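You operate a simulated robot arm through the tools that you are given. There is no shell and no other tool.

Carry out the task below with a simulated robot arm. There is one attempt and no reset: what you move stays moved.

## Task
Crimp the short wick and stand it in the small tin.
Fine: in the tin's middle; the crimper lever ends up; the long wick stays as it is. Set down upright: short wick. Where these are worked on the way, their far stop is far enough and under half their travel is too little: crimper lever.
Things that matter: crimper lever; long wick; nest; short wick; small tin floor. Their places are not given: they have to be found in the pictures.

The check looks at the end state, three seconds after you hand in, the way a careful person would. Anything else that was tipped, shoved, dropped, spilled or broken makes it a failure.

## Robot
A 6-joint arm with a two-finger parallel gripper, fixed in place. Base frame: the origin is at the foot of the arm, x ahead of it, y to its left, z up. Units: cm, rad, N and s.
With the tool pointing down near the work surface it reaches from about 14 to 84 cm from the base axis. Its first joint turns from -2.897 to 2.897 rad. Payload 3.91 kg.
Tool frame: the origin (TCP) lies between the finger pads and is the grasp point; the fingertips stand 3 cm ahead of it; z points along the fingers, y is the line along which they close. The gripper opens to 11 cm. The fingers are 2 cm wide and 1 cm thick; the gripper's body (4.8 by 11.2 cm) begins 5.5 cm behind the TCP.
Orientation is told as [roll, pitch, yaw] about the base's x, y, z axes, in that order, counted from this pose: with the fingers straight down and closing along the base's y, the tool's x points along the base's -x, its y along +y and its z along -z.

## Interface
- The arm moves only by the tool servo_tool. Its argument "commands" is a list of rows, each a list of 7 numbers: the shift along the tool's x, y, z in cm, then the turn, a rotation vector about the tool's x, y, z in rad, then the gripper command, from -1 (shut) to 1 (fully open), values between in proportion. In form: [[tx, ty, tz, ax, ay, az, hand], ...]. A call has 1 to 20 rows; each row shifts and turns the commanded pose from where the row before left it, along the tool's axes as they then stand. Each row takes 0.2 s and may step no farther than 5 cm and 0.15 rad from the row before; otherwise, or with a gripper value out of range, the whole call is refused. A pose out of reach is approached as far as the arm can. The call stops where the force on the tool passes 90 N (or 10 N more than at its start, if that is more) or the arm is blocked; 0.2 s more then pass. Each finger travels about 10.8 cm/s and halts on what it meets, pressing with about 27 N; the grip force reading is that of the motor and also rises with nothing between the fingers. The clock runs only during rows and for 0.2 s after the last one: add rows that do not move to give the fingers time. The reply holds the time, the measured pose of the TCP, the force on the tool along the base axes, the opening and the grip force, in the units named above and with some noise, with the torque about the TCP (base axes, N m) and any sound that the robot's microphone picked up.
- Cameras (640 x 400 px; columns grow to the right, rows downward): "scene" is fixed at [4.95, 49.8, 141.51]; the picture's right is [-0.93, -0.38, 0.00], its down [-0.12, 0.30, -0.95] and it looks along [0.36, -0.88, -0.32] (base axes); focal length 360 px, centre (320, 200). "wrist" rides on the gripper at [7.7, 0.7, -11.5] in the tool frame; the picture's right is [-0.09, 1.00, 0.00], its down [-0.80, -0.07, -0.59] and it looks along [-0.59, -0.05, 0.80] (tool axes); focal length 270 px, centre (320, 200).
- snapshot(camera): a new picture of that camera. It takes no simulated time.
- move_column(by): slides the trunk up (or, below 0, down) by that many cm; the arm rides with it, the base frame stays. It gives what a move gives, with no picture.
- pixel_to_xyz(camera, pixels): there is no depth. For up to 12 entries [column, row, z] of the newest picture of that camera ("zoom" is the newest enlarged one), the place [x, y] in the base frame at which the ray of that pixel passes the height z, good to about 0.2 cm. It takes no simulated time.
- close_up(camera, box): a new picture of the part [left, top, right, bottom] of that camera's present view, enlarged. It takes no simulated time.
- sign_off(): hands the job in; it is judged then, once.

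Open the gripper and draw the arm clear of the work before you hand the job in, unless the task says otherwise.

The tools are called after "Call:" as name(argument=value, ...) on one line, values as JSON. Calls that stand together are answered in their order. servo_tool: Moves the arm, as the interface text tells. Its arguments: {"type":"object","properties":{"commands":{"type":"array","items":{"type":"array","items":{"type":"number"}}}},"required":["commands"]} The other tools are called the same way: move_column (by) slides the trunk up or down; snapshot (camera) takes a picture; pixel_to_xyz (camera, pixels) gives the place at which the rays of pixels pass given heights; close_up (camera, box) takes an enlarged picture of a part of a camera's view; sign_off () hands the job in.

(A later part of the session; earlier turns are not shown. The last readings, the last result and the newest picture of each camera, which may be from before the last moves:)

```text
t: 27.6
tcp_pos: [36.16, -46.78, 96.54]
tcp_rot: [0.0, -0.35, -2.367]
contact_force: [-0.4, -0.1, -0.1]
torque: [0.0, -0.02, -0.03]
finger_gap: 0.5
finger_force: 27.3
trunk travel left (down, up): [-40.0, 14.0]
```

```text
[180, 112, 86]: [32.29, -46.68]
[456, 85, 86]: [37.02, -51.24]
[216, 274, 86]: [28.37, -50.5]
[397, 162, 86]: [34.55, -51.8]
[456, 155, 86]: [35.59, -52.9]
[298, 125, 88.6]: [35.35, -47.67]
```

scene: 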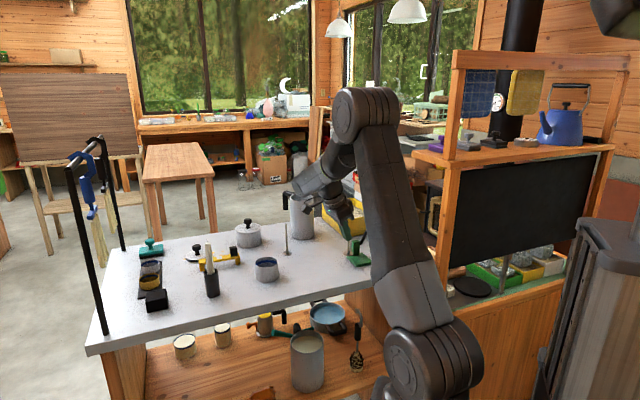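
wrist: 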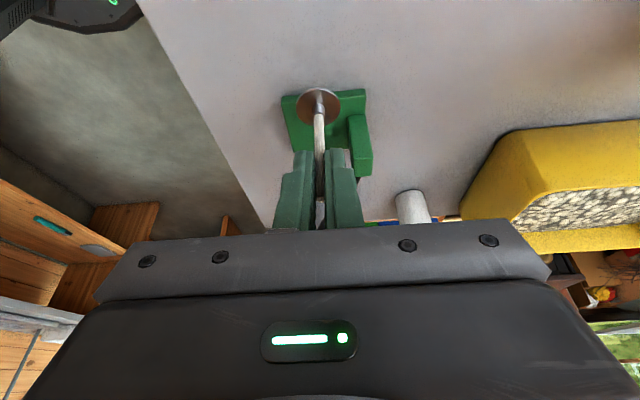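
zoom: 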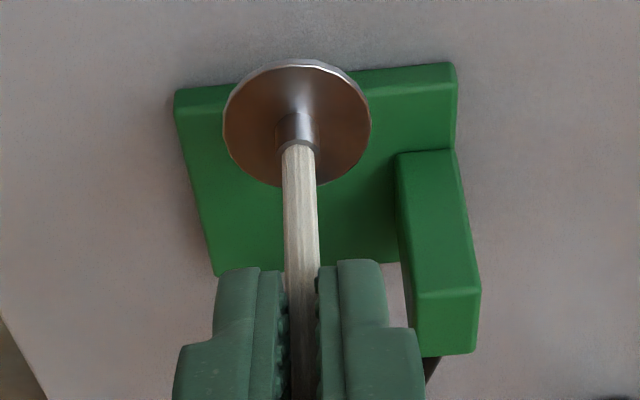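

Consistent plate centre (32.65,-50.92). I slide the wick over the plate's free area (target 0.5 cm robot-side of centre) at height, then lower most of the way.

Call:
servo_tool(commands=[[-1.33, -0.03, 0.486, 0, 0, 0, -1], [-1.33, -0.03, 0.486, 0, 0, 0, -1], [-1.33, -0.02, 0.486, 0, 0, 0, -1], [0, 0, 0, 0, 0, 0, -1]])

Call:
snapshot(camera="wrist")

Call:
close_up(camera="wrist", box=[250, 60, 410, 230])

```text
t: 28.6
tcp_pos: [33.1, -49.7, 96.56]
tcp_rot: [0.0, -0.351, -2.366]
contact_force: [-0.1, 0.3, 0.0]
torque: [0.02, -0.02, -0.03]
finger_gap: 0.51
finger_force: 27.2
trunk travel left (down, up): [-40.0, 14.0]
```

```text
taken
```

wrist: 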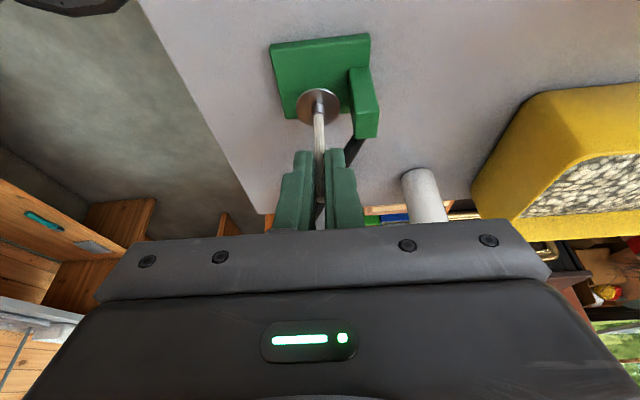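

```text
2.35 times, centred on (330, 145) of wrist
```

zoom: 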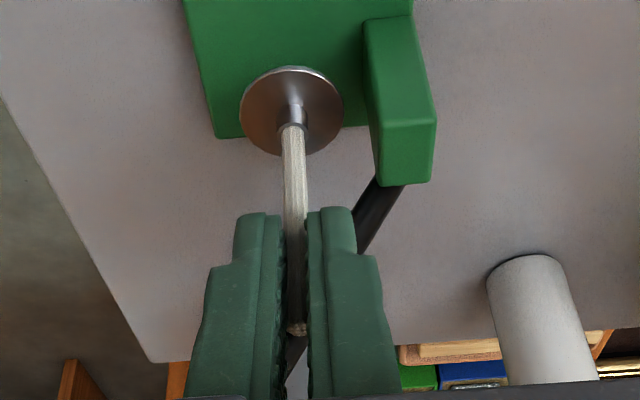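

Wick disc is over the plate with no contact. I lower 2.4 cm vertically in small steps.

Call:
servo_tool(commands=[[0.206, 0, 0.563, 0, 0, 0, -1], [0.206, 0, 0.563, 0, 0, 0, -1], [0.206, 0, 0.563, 0, 0, 0, -1], [0.206, 0, 0.563, 0, 0, 0, -1], [0, 0, 0, 0, 0, 0, -1]])

Call:
close_up(camera="wrist", box=[250, 60, 410, 230])

Call:
close_up(camera="scene", box=[310, 205, 400, 275])

```text
t: 29.8
tcp_pos: [33.2, -49.72, 94.24]
tcp_rot: [0.0, -0.349, -2.366]
contact_force: [0.1, 0.4, -0.7]
torque: [-0.01, 0.01, 0.0]
finger_gap: 0.49
finger_force: 27.3
trunk travel left (down, up): [-40.0, 14.0]
```

```text
2.35 times, centred on (330, 145) of wrist
```

zoom: 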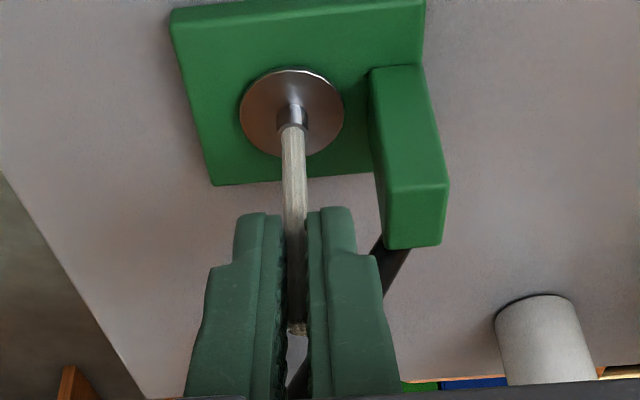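

```text
5.71 times, centred on (355, 240) of scene
```

zoom: 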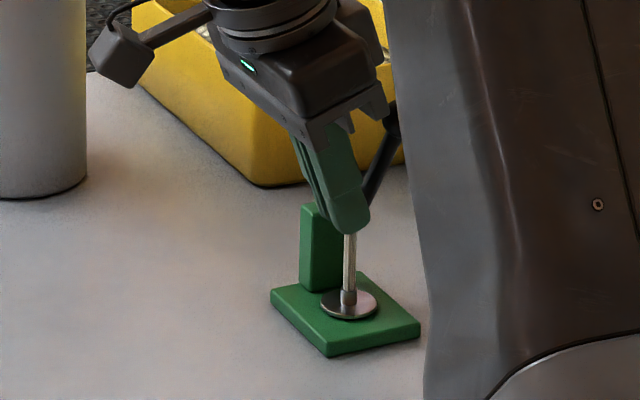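

The disc is just above the plate, slightly robot-side of centre. I lower gently in 0.08 cm steps watching the force.

Call:
servo_tool(commands=[[0.027, 0, 0.075, 0, 0, 0, -1], [0.027, 0, 0.075, 0, 0, 0, -1], [0, 0, 0, 0, 0, 0, -1]])

```text
t: 30.6
tcp_pos: [33.15, -49.59, 94.04]
tcp_rot: [0.001, -0.351, -2.366]
contact_force: [-0.9, 0.3, 3.5]
torque: [0.11, 0.09, -0.01]
finger_gap: 0.52
finger_force: 27.1
trunk travel left (down, up): [-40.0, 14.0]
```

Contact felt (3.5 N), so the foot rests on the plate. I open a little to release and look.

Call:
servo_tool(commands=[[0, 0, 0, 0, 0, 0, -0.85], [0, 0, 0, 0, 0, 0, -0.75], [0, 0, 0, 0, 0, 0, -0.68], [0, 0, 0, 0, 0, 0, -0.68]])

Call:
close_up(camera="wrist", box=[250, 60, 410, 230])

Call:
close_up(camera="scene", box=[310, 205, 400, 275])

```text
t: 31.6
tcp_pos: [33.16, -49.64, 94.07]
tcp_rot: [-0.001, -0.352, -2.368]
contact_force: [0.1, 0.3, -1.0]
torque: [-0.02, -0.02, 0.01]
finger_gap: 1.76
finger_force: 0.0
trunk travel left (down, up): [-40.0, 14.0]
```

```text
2.35 times, centred on (330, 145) of wrist
```

zoom: 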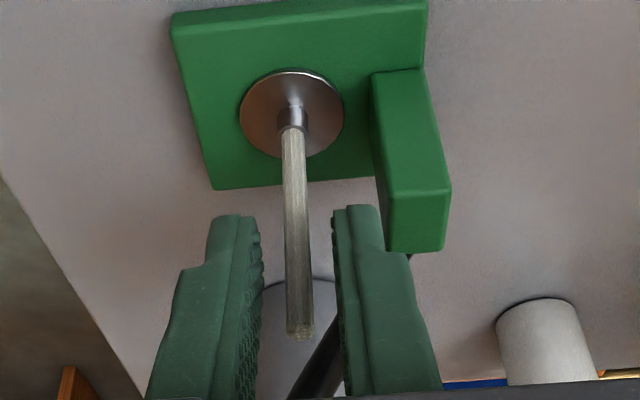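

```text
5.71 times, centred on (355, 240) of scene
```

zoom: 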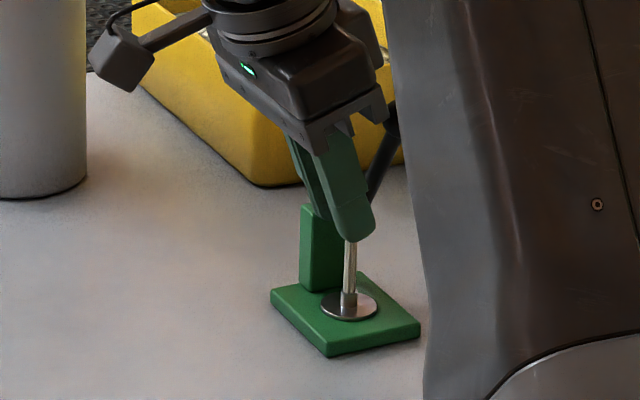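

The wick stands upright, released, near the plate's centre. I withdraw along the tool axis away from the wick.

Call:
servo_tool(commands=[[0, 0, -1.5, 0, 0, 0, -0.68], [0, 0, -2, 0, 0, 0, -0.68], [0, 0, -2.5, 0, 0, 0, -0.6], [0, 0, -4, 0, 0, 0, -0.4], [0, 0, 0, 0, 0, 0, -0.4]])

Call:
snapshot(camera="wrist")

Call:
close_up(camera="wrist", box=[250, 60, 410, 230])

```text
t: 32.8
tcp_pos: [35.6, -47.41, 103.4]
tcp_rot: [-0.001, -0.349, -2.367]
contact_force: [0.6, -0.3, 0.3]
torque: [-0.03, 0.02, 0.0]
finger_gap: 3.32
finger_force: 0.0
trunk travel left (down, up): [-40.0, 14.0]
```

```text
taken
```

wrist: 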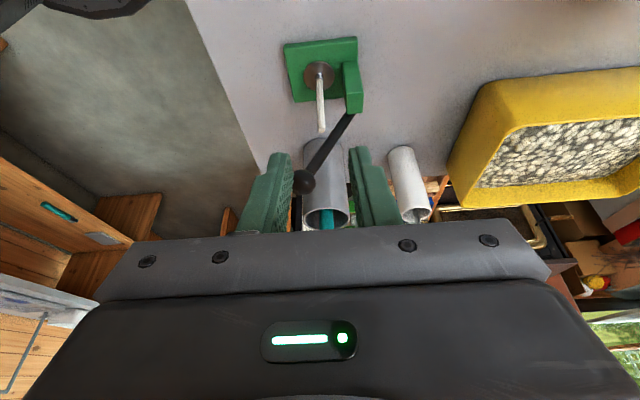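

```text
2.35 times, centred on (330, 145) of wrist
```

zoom: 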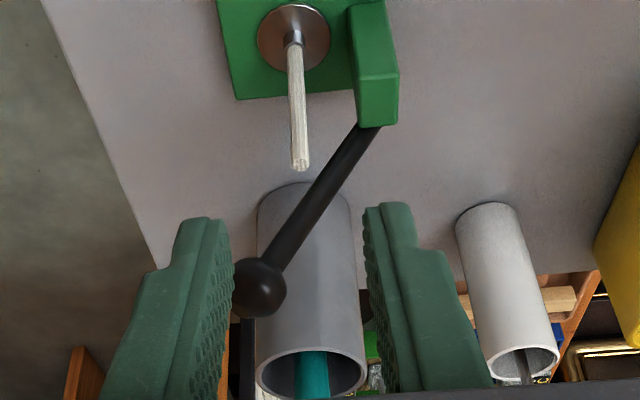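

Lever knob is at zoom (259,288). I'll measure the knob, the rod's base and the teal stick/cup rim so that gripping the knob will be clear.

Call:
pixel_to_xyz(camera="zoom", pixels=[[259, 288, 98], [259, 288, 97.5], [232, 288, 98], [286, 288, 98], [259, 261, 98], [259, 316, 98], [295, 47, 86.2], [300, 163, 94], [368, 128, 90]])

Call:
close_up(camera="scene", box=[330, 180, 420, 270])

```text
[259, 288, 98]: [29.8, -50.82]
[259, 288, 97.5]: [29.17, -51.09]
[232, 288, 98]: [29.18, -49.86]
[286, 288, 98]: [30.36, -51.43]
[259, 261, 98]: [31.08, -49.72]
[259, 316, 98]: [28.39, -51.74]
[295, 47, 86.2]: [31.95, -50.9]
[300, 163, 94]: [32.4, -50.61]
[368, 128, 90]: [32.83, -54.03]
```

```text
4.44 times, centred on (375, 225) of scene
```

zoom: 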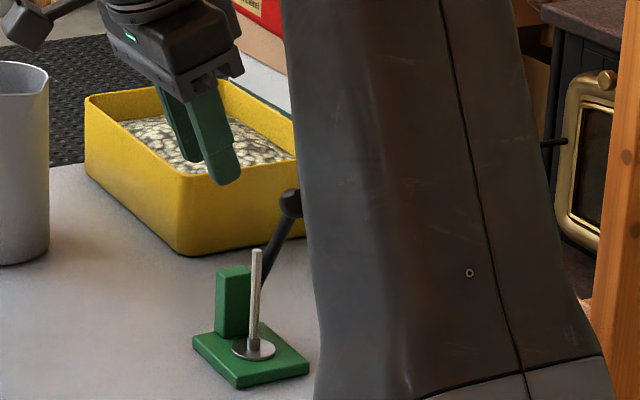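

Knob centre ≈ (29.75,-50.75,98), radius ~1; pivot ≈ 4.6 cm farther along the plate axis at z≈89.5, so the knob swings down toward the robot. I raise, untilt and turn the tool so the fingers close across the lever's swing plane.

Call:
servo_tool(commands=[[-1.2, 0, -3.2, 0, 0, 0, -0.4], [-0.9, 0, -2.5, 0, 0, 0, -0.4], [0, 0, 0, 0, 0.117, 0, -0.4], [0, 0, 0, 0, 0.117, 0, -0.4], [0, 0, 0, 0, 0.116, 0, -0.4], [0, 0, 0, 0, 0, -0.143, -0.4], [0, 0, 0, 0, 0, -0.143, -0.4], [0, 0, 0, 0, 0, -0.143, -0.4], [0, 0, 0, 0, 0, -0.143, -0.4], [0, 0, 0, 0, 0, -0.143, -0.4], [0, 0, 0, 0, 0, -0.143, -0.4], [0, 0, 0, 0, 0, -0.143, -0.4], [0, 0, 0, 0, 0, -0.143, -0.4], [0, 0, 0, 0, 0, -0.143, -0.4], [0, 0, 0, 0, 0, -0.143, -0.4], [0, 0, 0, 0, 0, -0.143, -0.4], [0, 0, 0, 0, 0, 0, -0.4]])

Call:
snapshot(camera="wrist")

Call:
snapshot(camera="scene")

```text
t: 36.4
tcp_pos: [35.42, -47.24, 109.53]
tcp_rot: [0.0, 0.001, -0.792]
contact_force: [0.6, 0.2, -0.5]
torque: [0.01, -0.02, -0.03]
finger_gap: 3.3
finger_force: 0.0
trunk travel left (down, up): [-40.0, 14.0]
```

```text
taken
```

wrist: 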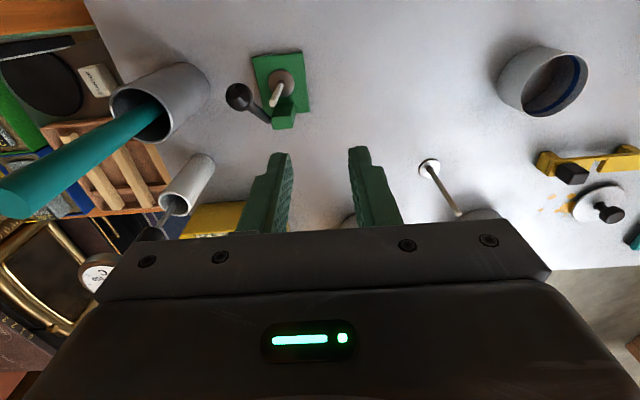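

```text
taken
```

scene: 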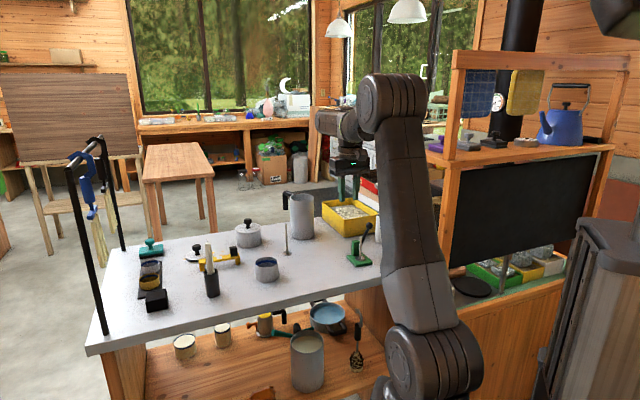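

Good overview: crimper with wick at (280,95), knob at (239,97), teal stick top near (15,200). I enlarge and triangulate the stick top with the scene's earlier pixel.

Call:
close_up(camera="wrist", box=[200, 40, 330, 140])

Call:
pixel_to_xyz(camera="wrist", pixels=[[15, 195, 100], [15, 195, 105], [15, 195, 110], [239, 97, 98], [281, 83, 86.2], [276, 102, 94]])

Call:
pixel_to_xyz(camera="scene", pixels=[[397, 185.3, 100], [397, 185.3, 105], [397, 185.3, 110]])

```text
4.00 times, centred on (265, 90) of wrist
```

zoom: 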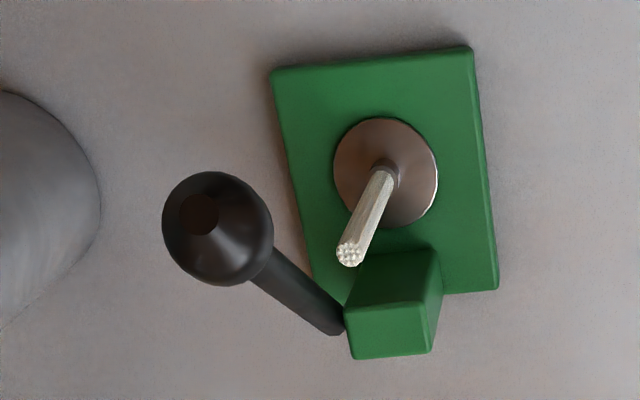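

```text
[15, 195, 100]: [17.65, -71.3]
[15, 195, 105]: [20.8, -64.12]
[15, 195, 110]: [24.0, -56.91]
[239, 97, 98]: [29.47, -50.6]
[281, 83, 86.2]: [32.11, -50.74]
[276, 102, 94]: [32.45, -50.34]
```

```text
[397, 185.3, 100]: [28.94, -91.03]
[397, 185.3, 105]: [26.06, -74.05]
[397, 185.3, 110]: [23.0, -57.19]
```

Stick top is at about (23.3,-57,110), leaving ~2.4 cm beside the gripper body. I move over the knob at height, then check.

Call:
servo_tool(commands=[[0.53, -2.18, 0, 0, 0, 0, -0.4], [0.53, -2.18, 0, 0, 0, 0, -0.4], [0.53, -2.18, 0, 0, 0, 0, -0.4], [0, 0, 2.5, 0, 0, 0, -0.4], [0, 0, 0, 0, 0, 0, -0.4]])

Call:
snapshot(camera="wrist")

Call:
snapshot(camera="scene")

```text
t: 37.6
tcp_pos: [29.75, -50.82, 106.99]
tcp_rot: [0.0, 0.0, -0.793]
contact_force: [0.3, 0.0, -1.2]
torque: [0.01, -0.01, 0.0]
finger_gap: 3.3
finger_force: 0.1
trunk travel left (down, up): [-40.0, 14.0]
```

```text
taken
```

wrist: 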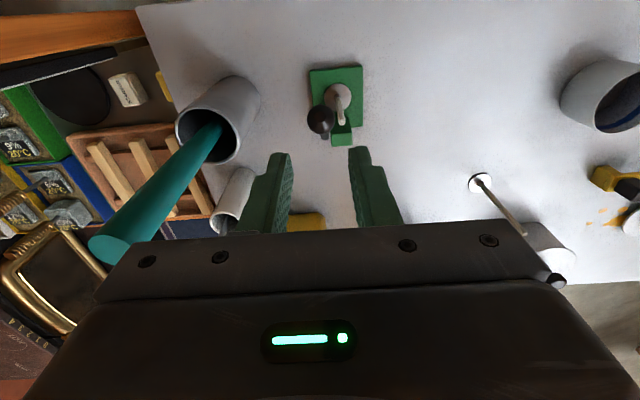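

```text
taken
```

scene: 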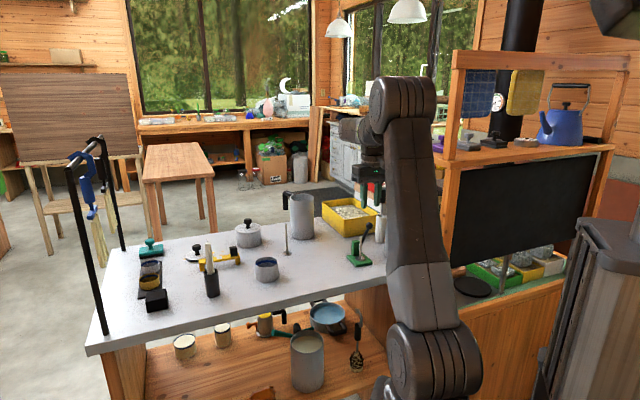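

Knob at (321,119) is centred between the fingers in column. I verify with a reading and descend.

Call:
pixel_to_xyz(camera="wrist", pixels=[[321, 119, 98], [321, 119, 98], [338, 96, 86.2], [307, 119, 98], [335, 119, 98]])

Call:
close_up(camera="wrist", box=[270, 50, 400, 160])

```text
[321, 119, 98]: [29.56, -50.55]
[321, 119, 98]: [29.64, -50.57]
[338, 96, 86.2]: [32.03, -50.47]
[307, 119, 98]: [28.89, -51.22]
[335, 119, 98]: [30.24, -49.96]
```

```text
3.64 times, centred on (335, 105) of wrist
```

zoom: 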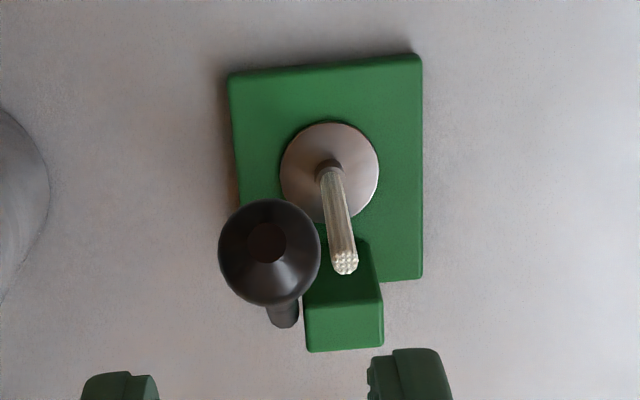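

Aligned within 0.3 cm. Descending 7.2 cm so the knob sits between the pads.

Call:
servo_tool(commands=[[0.2, 0, 2.4, 0, 0, 0, -0.4], [0, 0, 2.4, 0, 0, 0, -0.4], [0, 0, 2.4, 0, 0, 0, -0.4], [0, 0, 0, 0, 0, 0, -0.4]])

Call:
snapshot(camera="wrist")

```text
t: 38.6
tcp_pos: [29.64, -50.77, 99.72]
tcp_rot: [-0.001, -0.001, -0.794]
contact_force: [0.6, 0.9, -0.1]
torque: [0.0, 0.05, 0.04]
finger_gap: 3.28
finger_force: 0.0
trunk travel left (down, up): [-40.0, 14.0]
```

```text
taken
```

wrist: 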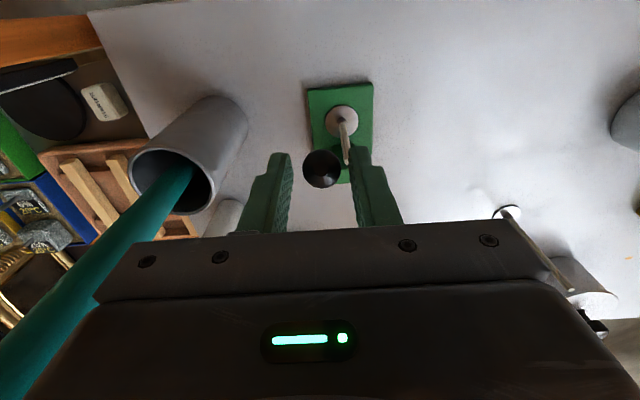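

The knob (322,168) is between the pads. I close on it.

Call:
servo_tool(commands=[[0, 0, 0, 0, 0, 0, -0.6], [0, 0, 0, 0, 0, 0, -0.8], [0, 0, 0, 0, 0, 0, -1], [0, 0, 0, 0, 0, 0, -1]])

Call:
close_up(camera="wrist", box=[240, 70, 420, 230])

```text
t: 39.6
tcp_pos: [29.69, -50.59, 99.83]
tcp_rot: [0.0, -0.001, -0.795]
contact_force: [4.5, 4.3, -2.2]
torque: [0.09, -0.12, 0.01]
finger_gap: 2.09
finger_force: 45.4
trunk travel left (down, up): [-40.0, 14.0]
```

```text
2.50 times, centred on (330, 150) of wrist
```

zoom: 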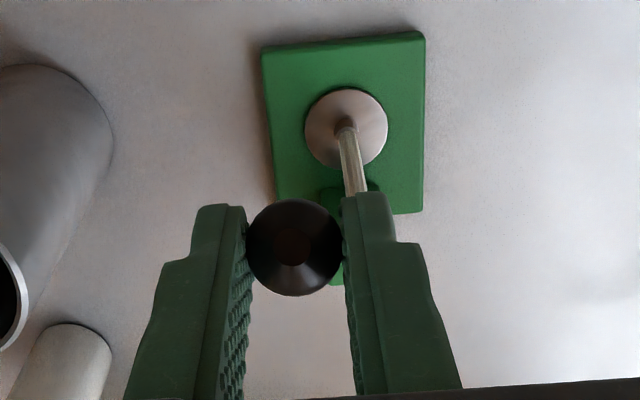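

Knob gripped (gap 2.09). I test the first small part of the downward arc toward the robot and watch the force.

Call:
servo_tool(commands=[[0.45, 0, 0.27, 0, 0, 0, -1], [0.48, 0, 0.305, 0, 0, 0, -1], [0, 0, 0, 0, 0, 0, -1]])

Call:
close_up(camera="wrist", box=[240, 70, 420, 230])

```text
t: 40.4
tcp_pos: [29.11, -49.93, 99.3]
tcp_rot: [-0.002, -0.002, -0.794]
contact_force: [12.1, -2.5, 7.9]
torque: [-0.92, -1.02, -0.01]
finger_gap: 2.08
finger_force: 45.1
trunk travel left (down, up): [-40.0, 14.0]
```

```text
2.50 times, centred on (330, 150) of wrist
```

zoom: 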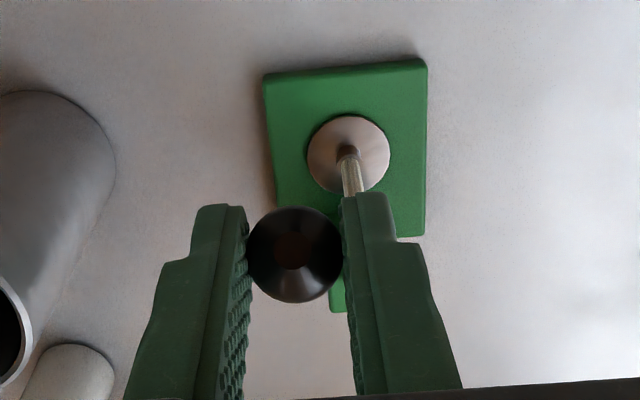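

The knob moves along with the fingers against ~13 N of resistance. I continue the arc.

Call:
servo_tool(commands=[[0.46, 0, 0.36, 0, 0, 0, -1], [0.46, 0, 0.374, 0, 0, 0, -1], [0.42, 0, 0.41, 0, 0, 0, -1], [0.406, 0, 0.43, 0, 0, 0, -1], [0, 0, 0, 0, 0, 0, -1]])

Call:
close_up(camera="wrist", box=[240, 70, 420, 230])

Call:
close_up(camera="scene", box=[310, 195, 410, 275])

```text
t: 41.6
tcp_pos: [27.78, -48.75, 97.66]
tcp_rot: [-0.002, 0.0, -0.797]
contact_force: [9.1, -4.1, 8.2]
torque: [-0.95, -0.99, -0.01]
finger_gap: 2.09
finger_force: 45.5
trunk travel left (down, up): [-40.0, 14.0]
```

```text
2.50 times, centred on (330, 150) of wrist
```

zoom: 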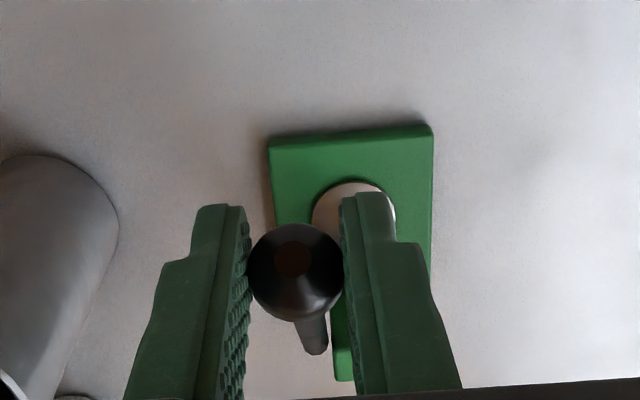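

```text
5.00 times, centred on (360, 235) of scene
```

zoom: 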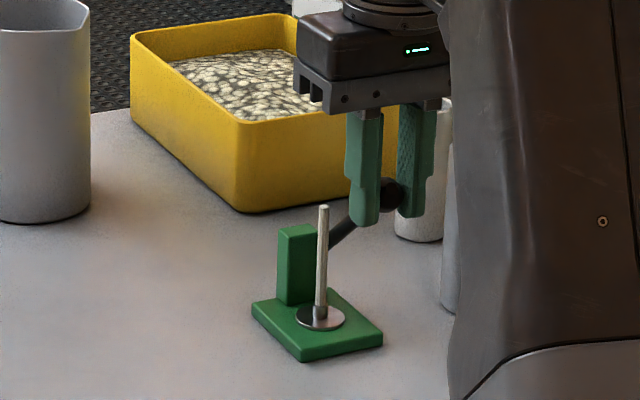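

The lever is clearly swinging down (about 40° elevation) with the wick undisturbed. I keep following the arc.

Call:
servo_tool(commands=[[0.37, 0, 0.46, 0, 0, 0, -1], [0.347, 0, 0.475, 0, 0, 0, -1], [0.31, 0, 0.5, 0, 0, 0, -1], [0.288, 0, 0.515, 0, 0, 0, -1], [0.25, 0, 0.53, 0, 0, 0, -1], [0.22, 0, 0.55, 0, 0, 0, -1], [0, 0, 0, 0, 0, 0, -1]])

Call:
close_up(camera="wrist", box=[240, 70, 420, 230])

Call:
close_up(camera="scene", box=[310, 195, 410, 275])

```text
t: 43.2
tcp_pos: [26.32, -47.35, 94.75]
tcp_rot: [0.0, -0.002, -0.796]
contact_force: [2.9, 0.3, 12.3]
torque: [-0.89, -0.9, -0.01]
finger_gap: 2.09
finger_force: 44.8
trunk travel left (down, up): [-40.0, 14.0]
```

```text
2.50 times, centred on (330, 150) of wrist
```

zoom: 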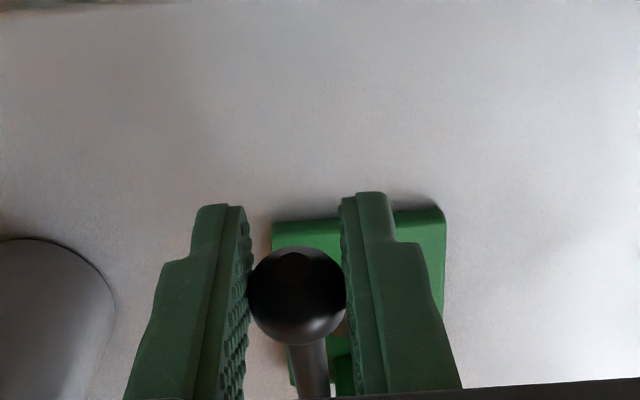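

```text
5.00 times, centred on (360, 235) of scene
```

zoom: 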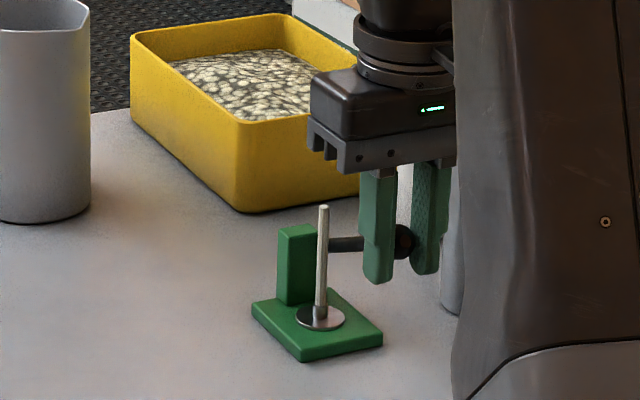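

Lever near 20-25° now with ~12 N resistance. I continue downward with smaller calls to detect the stop.

Call:
servo_tool(commands=[[0.18, 0, 0.56, 0, 0, 0, -1], [0.15, 0, 0.57, 0, 0, 0, -1], [0, 0, 0, 0, 0, 0, -1]])

Call:
close_up(camera="scene", box=[310, 195, 410, 275])

```text
t: 44.0
tcp_pos: [26.14, -47.1, 93.77]
tcp_rot: [0.0, -0.004, -0.797]
contact_force: [-0.4, 3.2, 14.3]
torque: [-0.9, -0.88, -0.02]
finger_gap: 2.06
finger_force: 45.4
trunk travel left (down, up): [-40.0, 14.0]
```

```text
5.00 times, centred on (360, 235) of scene
```

zoom: 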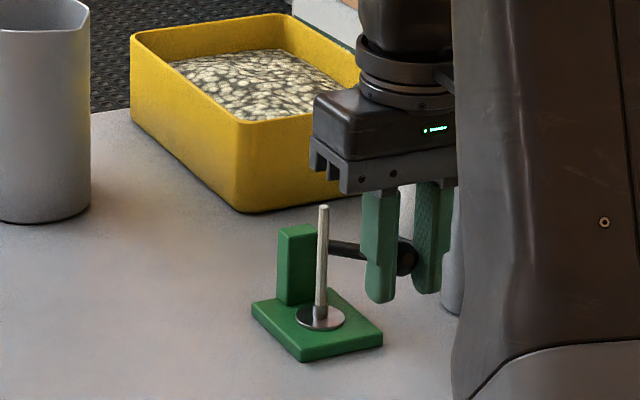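

Still moving (14 N up). I continue down.

Call:
servo_tool(commands=[[0.1, 0, 0.58, 0, 0, 0, -1], [0.06, 0, 0.58, 0, 0, 0, -1], [0, 0, 0, 0, 0, 0, -1]])

Call:
close_up(camera="scene", box=[310, 195, 410, 275])

Call:
close_up(camera="wrist", box=[240, 70, 420, 230])

```text
t: 44.8
tcp_pos: [26.01, -46.93, 92.49]
tcp_rot: [0.0, 0.001, -0.797]
contact_force: [-7.8, 8.4, 13.5]
torque: [-0.68, -0.67, 0.0]
finger_gap: 2.1
finger_force: 45.2
trunk travel left (down, up): [-40.0, 14.0]
```

```text
5.00 times, centred on (360, 235) of scene
```

zoom: 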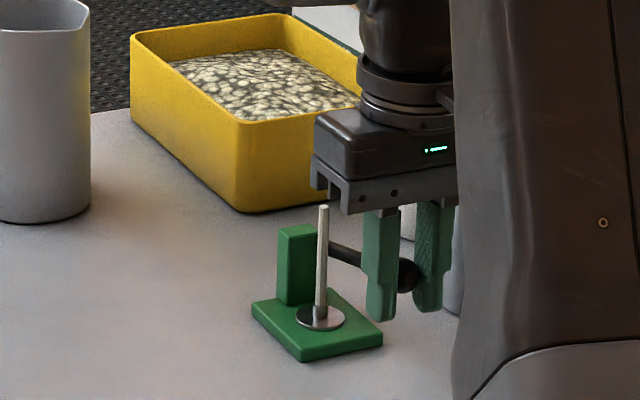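

```text
2.50 times, centred on (330, 150) of wrist
```

zoom: 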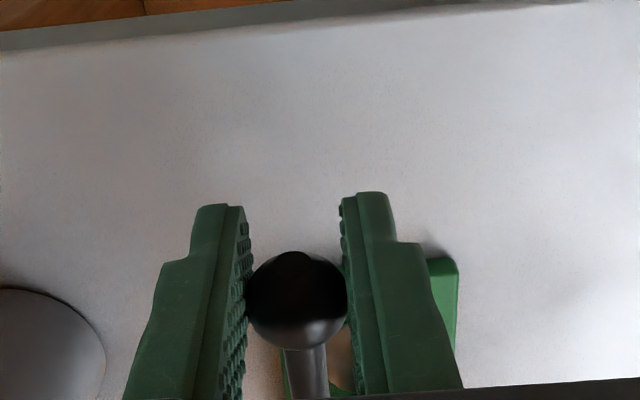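

The lever is lower but the knob is creeping up between the pads. I triangulate the knob: scene (377.6,250), wrist (320.8,190).

Call:
pixel_to_xyz(camera="scene", pixels=[[377.6, 250, 91], [377.6, 250, 93], [377.6, 250, 95]])

Call:
snapshot(camera="wrist")

Call:
pixel_to_xyz(camera="wrist", pixels=[[320.8, 190, 91], [320.8, 190, 93], [320.8, 190, 95]])

```text
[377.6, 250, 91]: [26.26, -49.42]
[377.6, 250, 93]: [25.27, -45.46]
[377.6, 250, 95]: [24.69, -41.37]
```

```text
taken
```

wrist: 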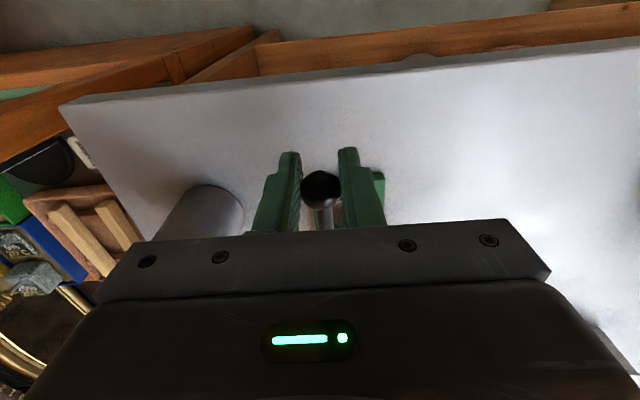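

```text
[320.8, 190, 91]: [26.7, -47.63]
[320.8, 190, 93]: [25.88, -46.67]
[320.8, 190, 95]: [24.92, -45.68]
```

Knob is at about (26.0,-47.05,92.2), i.e. 44° swung; it slid ~1.5 cm in the pads. I'll open and see whether the lever stays or springs back.

Call:
servo_tool(commands=[[0, 0, 0, 0, 0, 0, -0.5], [0, 0, 0, 0, 0, 0, -0.4], [0, 0, 0, 0, 0, 0, -0.4]])

Call:
close_up(camera="scene", box=[310, 195, 410, 275])

Call:
snapshot(camera="wrist")

```text
t: 45.6
tcp_pos: [26.14, -47.27, 92.5]
tcp_rot: [-0.001, -0.002, -0.796]
contact_force: [-0.5, -0.1, -0.1]
torque: [0.01, 0.0, -0.01]
finger_gap: 3.3
finger_force: 0.1
trunk travel left (down, up): [-40.0, 14.0]
```

```text
5.00 times, centred on (360, 235) of scene
```

zoom: 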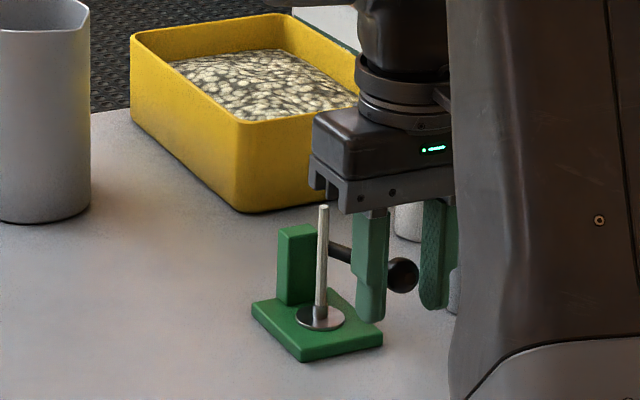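

```text
taken
```

wrist: 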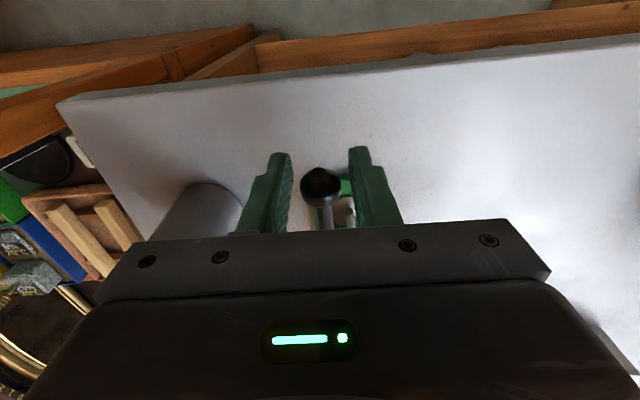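

The lever stays where left (friction hinge, no spring). I'll rise, close the fingers and press the knob from above to find the far stop.

Call:
servo_tool(commands=[[0, 0, -2, 0, 0, 0, -0.4], [0, 0, -2, 0, 0, 0, -0.4], [0, 0, -2, 0, 0, 0, -0.4], [0, 0, 0, 0, 0, 0, -1], [0, 0, 0, 0, 0, 0, -1], [0, 0, 1.5, 0, 0, 0, -1], [0, 0, 0, 0, 0, 0, -1]])

Call:
snapshot(camera="wrist")

Call:
close_up(camera="scene", box=[310, 195, 410, 275])

```text
t: 47.2
tcp_pos: [26.15, -47.16, 96.96]
tcp_rot: [-0.001, 0.0, -0.795]
contact_force: [0.3, 0.9, 0.3]
torque: [-0.02, 0.05, 0.02]
finger_gap: 0.0
finger_force: 26.7
trunk travel left (down, up): [-40.0, 14.0]
```

```text
taken
```

wrist: 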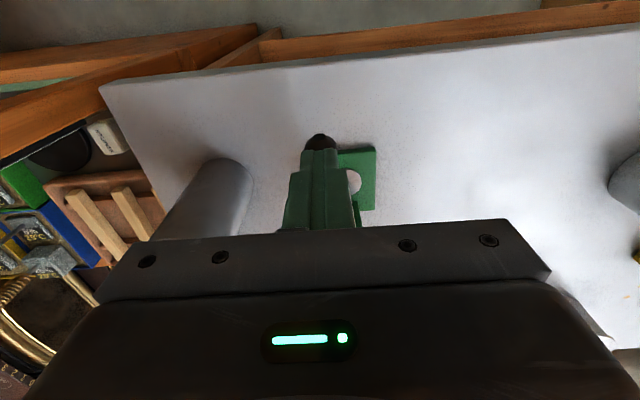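

```text
5.00 times, centred on (360, 235) of scene
```

zoom: 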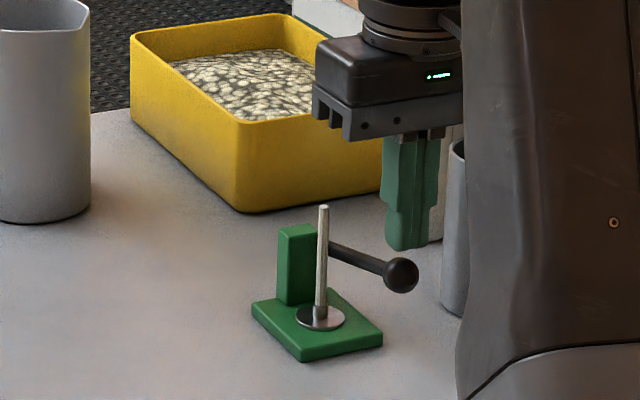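

Closed tips are right above the knob. I press down in 0.4 cm steps.

Call:
servo_tool(commands=[[0.1, 0, 0.4, 0, 0, 0, -1], [0.1, 0, 0.4, 0, 0, 0, -1], [0.05, 0, 0.4, 0, 0, 0, -1], [0, 0, 0.4, 0, 0, 0, -1], [0, 0, 0, 0, 0, 0, -1]])

Call:
close_up(camera="scene", box=[310, 195, 410, 275])

```text
t: 48.4
tcp_pos: [25.92, -46.98, 95.25]
tcp_rot: [0.0, 0.0, -0.793]
contact_force: [0.4, 0.2, 0.2]
torque: [0.02, 0.02, -0.03]
finger_gap: 0.0
finger_force: 26.8
trunk travel left (down, up): [-40.0, 14.0]
```

```text
5.00 times, centred on (360, 235) of scene
```

zoom: 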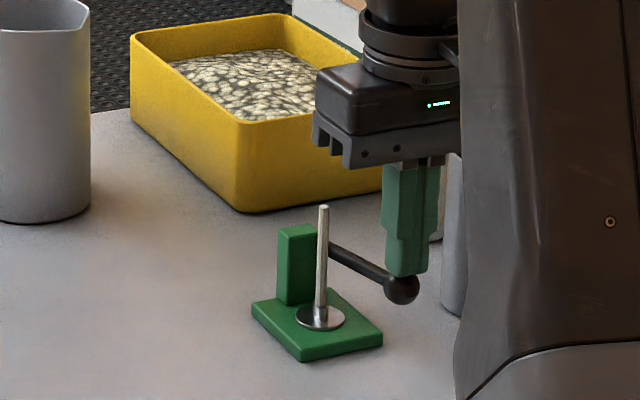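

The knob went down a bit more (now at zoom (402,289)). I continue pressing.

Call:
servo_tool(commands=[[0, 0, 0.4, 0, 0, 0, -1], [0, 0, 0.4, 0, 0, 0, -1], [0, 0, 0.4, 0, 0, 0, -1], [0, 0, 0, 0, 0, 0, -1]])

Call:
close_up(camera="scene", box=[310, 195, 410, 275])

```text
t: 49.4
tcp_pos: [25.96, -46.76, 94.29]
tcp_rot: [-0.001, -0.007, -0.795]
contact_force: [1.2, 0.6, 24.6]
torque: [-0.05, -0.1, -0.11]
finger_gap: 0.0
finger_force: 27.1
trunk travel left (down, up): [-40.0, 14.0]
```

```text
5.00 times, centred on (360, 235) of scene
```

zoom: 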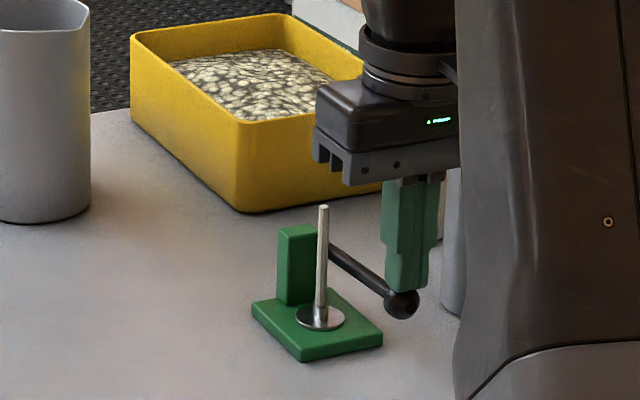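

Force rose to 24.6 N and motion lagged, suggesting the far stop. I push slightly more to confirm.

Call:
servo_tool(commands=[[0, 0, 0.3, 0, 0, 0, -1], [0, 0, 0.2, 0, 0, 0, -1], [0, 0, 0, 0, 0, 0, -1]])

Call:
close_up(camera="scene", box=[310, 195, 410, 275])

```text
t: 50.2
tcp_pos: [25.86, -46.81, 94.13]
tcp_rot: [-0.003, -0.012, -0.794]
contact_force: [3.4, -1.2, 62.6]
torque: [-0.21, -0.25, -0.07]
finger_gap: 0.0
finger_force: 27.0
trunk travel left (down, up): [-40.0, 14.0]
```

```text
5.00 times, centred on (360, 235) of scene
```

zoom: 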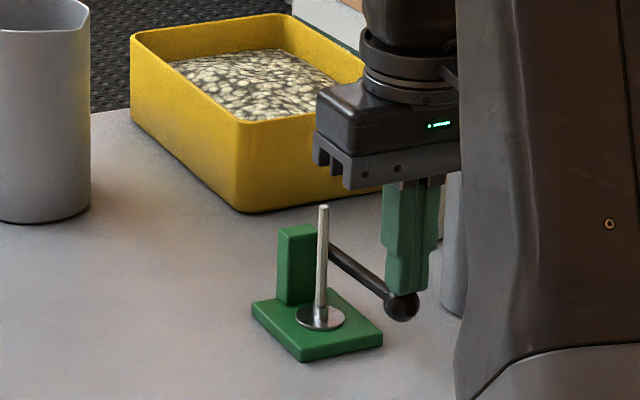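

Force jumped to 62.6 N with no movement: the far stop is reached, and the crimper hasn't shifted. I back off upward, open, and check the knob's position for gripping it to raise the lever again.

Call:
servo_tool(commands=[[0, 0, -0.5, 0, 0, 0, -1], [0, 0, -2, 0, 0, 0, -1], [0, 0, -1.5, 0, 0, 0, -1], [0, 0, 0, 0, 0, 0, -0.4], [0, 0, 0, 0, 0, 0, -0.4], [0, 0, 0, 0, 0, 0, -0.4]])

Call:
snapshot(camera="wrist")

Call:
close_up(camera="scene", box=[310, 195, 410, 275])

Call:
pixel_to_xyz(camera="scene", pixels=[[376.4, 256, 90.1]])

```text
t: 51.6
tcp_pos: [25.93, -46.86, 97.55]
tcp_rot: [-0.001, -0.001, -0.796]
contact_force: [-0.9, -0.1, -0.3]
torque: [0.0, 0.01, 0.03]
finger_gap: 3.31
finger_force: 0.1
trunk travel left (down, up): [-40.0, 14.0]
```

```text
taken
```

wrist: 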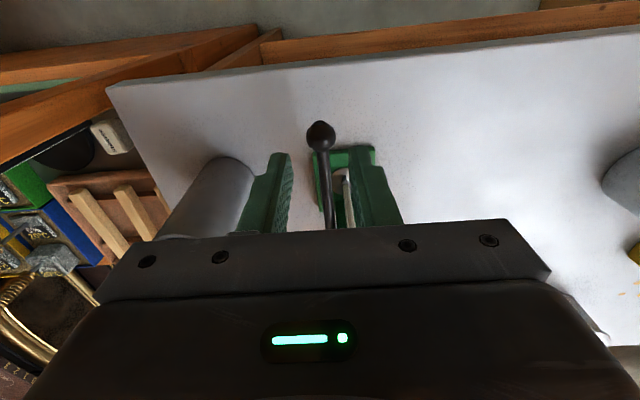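

```text
5.00 times, centred on (360, 235) of scene
```

zoom: 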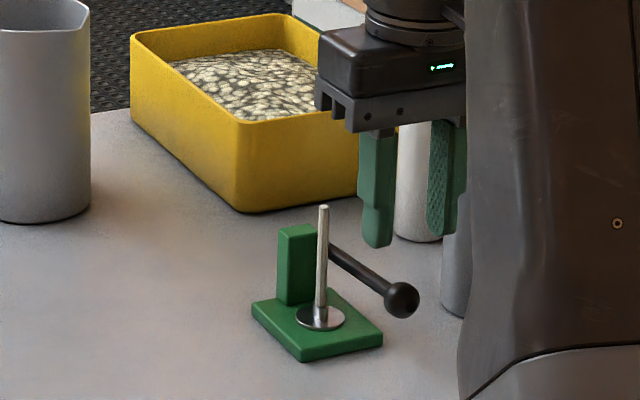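

```text
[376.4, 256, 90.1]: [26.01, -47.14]
```

Lever is down at its far stop and holding. I read the knob from the wrist view at (320,136) and look closely at the wick's neck.

Call:
pixel_to_xyz(camera="wrist", pixels=[[320, 136, 90.1], [320, 136, 90.1], [341, 180, 86.2]])

Call:
close_up(camera="wrist", box=[290, 110, 390, 230])

Call:
close_up(camera="scene", box=[345, 230, 395, 270])

```text
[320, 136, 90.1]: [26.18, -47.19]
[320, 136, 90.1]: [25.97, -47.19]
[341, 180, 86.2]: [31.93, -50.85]
```

```text
3.33 times, centred on (340, 170) of wrist
```

zoom: 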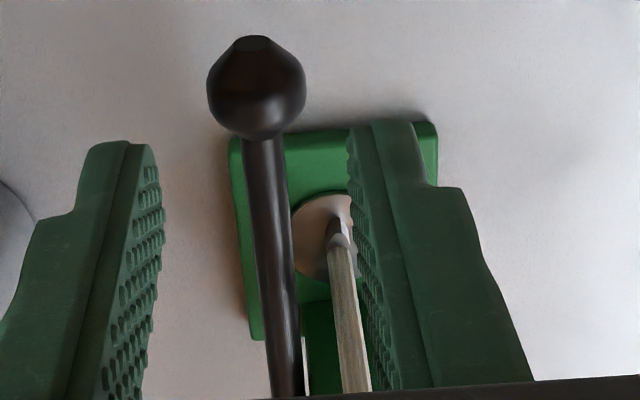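

```text
10.00 times, centred on (370, 250) of scene
```

zoom: 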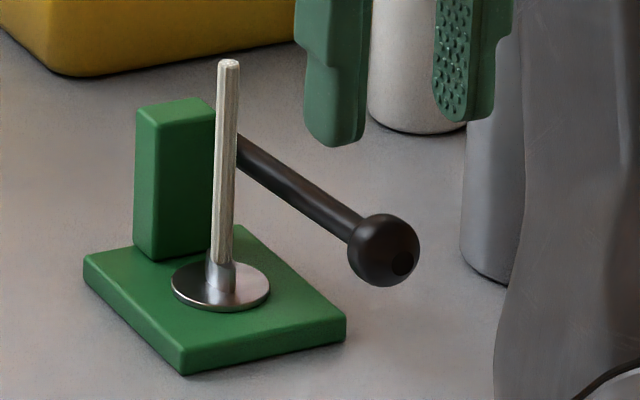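

The wick's collar now looks squeezed flat compared with the round collar before, so the crimp took. Next I lower the open fingers around the knob to lift the lever back up.

Call:
servo_tool(commands=[[-0.25, -0.1, 1.95, 0, 0, 0, -0.4], [0, 0, 1.95, 0, 0, 0, -0.4], [0, 0, 1.95, 0, 0, 0, -0.4], [0, 0, 1.95, 0, 0, 0, -0.4], [0, 0, 0, 0, 0, 0, -0.4]])

Call:
close_up(camera="scene", box=[310, 195, 410, 275])

Call:
snapshot(camera="wrist")

```text
t: 52.8
tcp_pos: [26.02, -47.3, 89.61]
tcp_rot: [0.001, 0.001, -0.795]
contact_force: [-0.4, 0.8, 0.3]
torque: [-0.04, -0.01, -0.02]
finger_gap: 3.28
finger_force: 0.0
trunk travel left (down, up): [-40.0, 14.0]
```

```text
5.00 times, centred on (360, 235) of scene
```

zoom: 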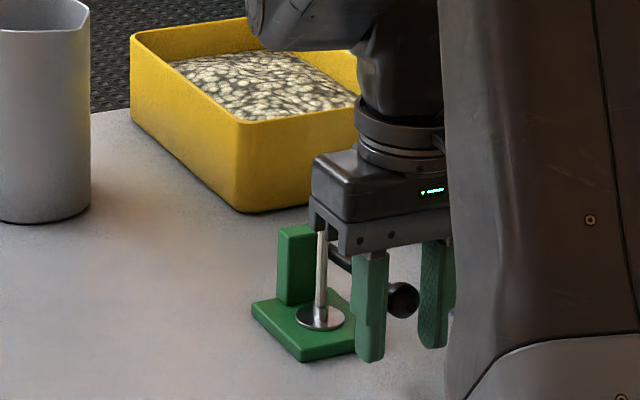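

```text
taken
```

wrist: 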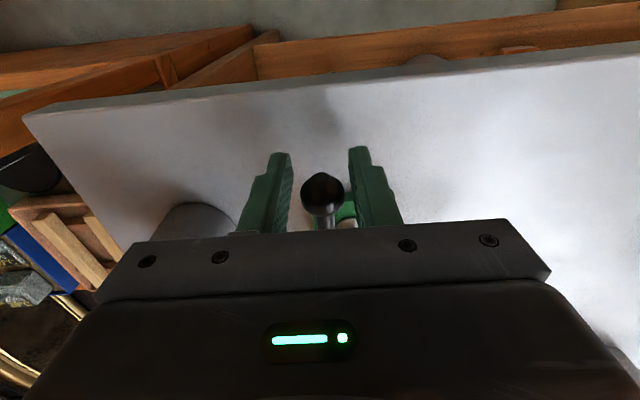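

Knob is between the pads. I close and begin raising along the reverse arc.

Call:
servo_tool(commands=[[0, 0, 0, 0, 0, 0, -0.6], [0, 0, 0, 0, 0, 0, -0.8], [0, 0, 0, 0, 0, 0, -1], [0, 0, 0, 0, 0, 0, -1], [-0.12, 0, -0.62, 0, 0, 0, -1], [-0.13, 0, -0.62, 0, 0, 0, -1], [-0.2, 0, -0.61, 0, 0, 0, -1], [-0.21, 0, -0.6, 0, 0, 0, -1], [-0.26, 0, -0.57, 0, 0, 0, -1], [-0.28, 0, -0.57, 0, 0, 0, -1], [0, 0, 0, 0, 0, 0, -1]])

Call:
close_up(camera="scene", box=[310, 195, 410, 275])

Call:
snapshot(camera="wrist")

```text
t: 55.2
tcp_pos: [26.97, -47.89, 93.34]
tcp_rot: [0.0, 0.002, -0.794]
contact_force: [1.2, 17.1, -10.1]
torque: [0.8, 0.82, -0.02]
finger_gap: 2.08
finger_force: 44.9
trunk travel left (down, up): [-40.0, 14.0]
```

```text
5.00 times, centred on (360, 235) of scene
```

zoom: 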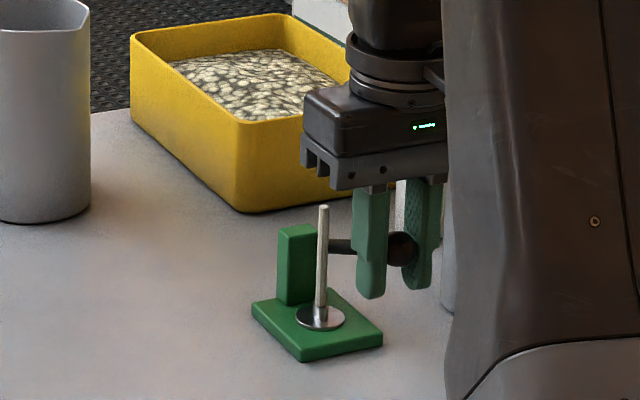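

```text
taken
```

wrist: 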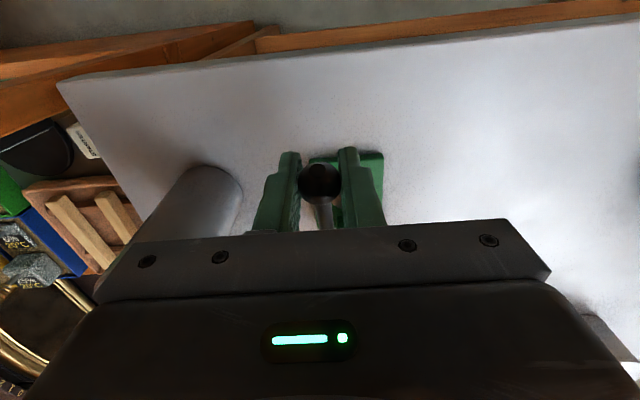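

The lever follows upward (about 25°). Continuing the raising arc.

Call:
servo_tool(commands=[[-0.33, 0, -0.54, 0, 0, 0, -1], [-0.36, 0, -0.53, 0, 0, 0, -1], [-0.39, 0, -0.5, 0, 0, 0, -1], [-0.41, 0, -0.48, 0, 0, 0, -1], [-0.45, 0, -0.45, 0, 0, 0, -1], [-0.48, 0, -0.43, 0, 0, 0, -1], [0, 0, 0, 0, 0, 0, -1]])

Call:
close_up(camera="scene", box=[310, 195, 410, 275])

Call:
snapshot(camera="wrist")

```text
t: 56.8
tcp_pos: [28.71, -49.66, 96.32]
tcp_rot: [-0.002, -0.002, -0.794]
contact_force: [-1.8, 19.0, -1.8]
torque: [0.74, 0.66, -0.14]
finger_gap: 2.1
finger_force: 44.9
trunk travel left (down, up): [-40.0, 14.0]
```

```text
5.00 times, centred on (360, 235) of scene
```

zoom: 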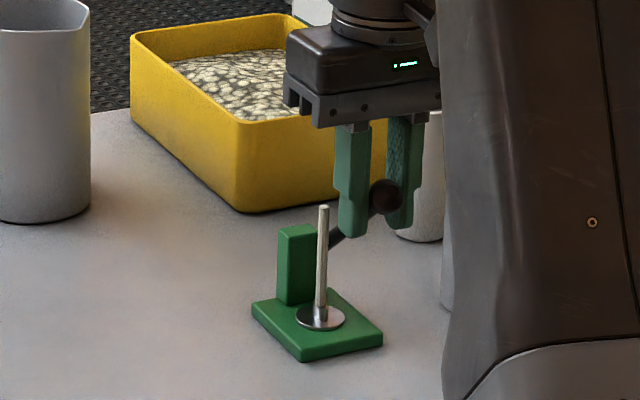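

```text
taken
```

wrist: 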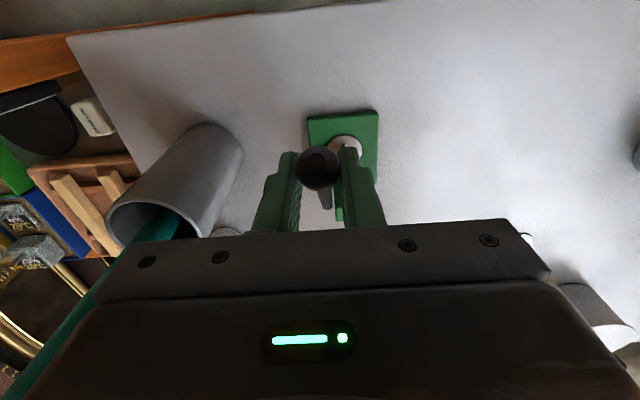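

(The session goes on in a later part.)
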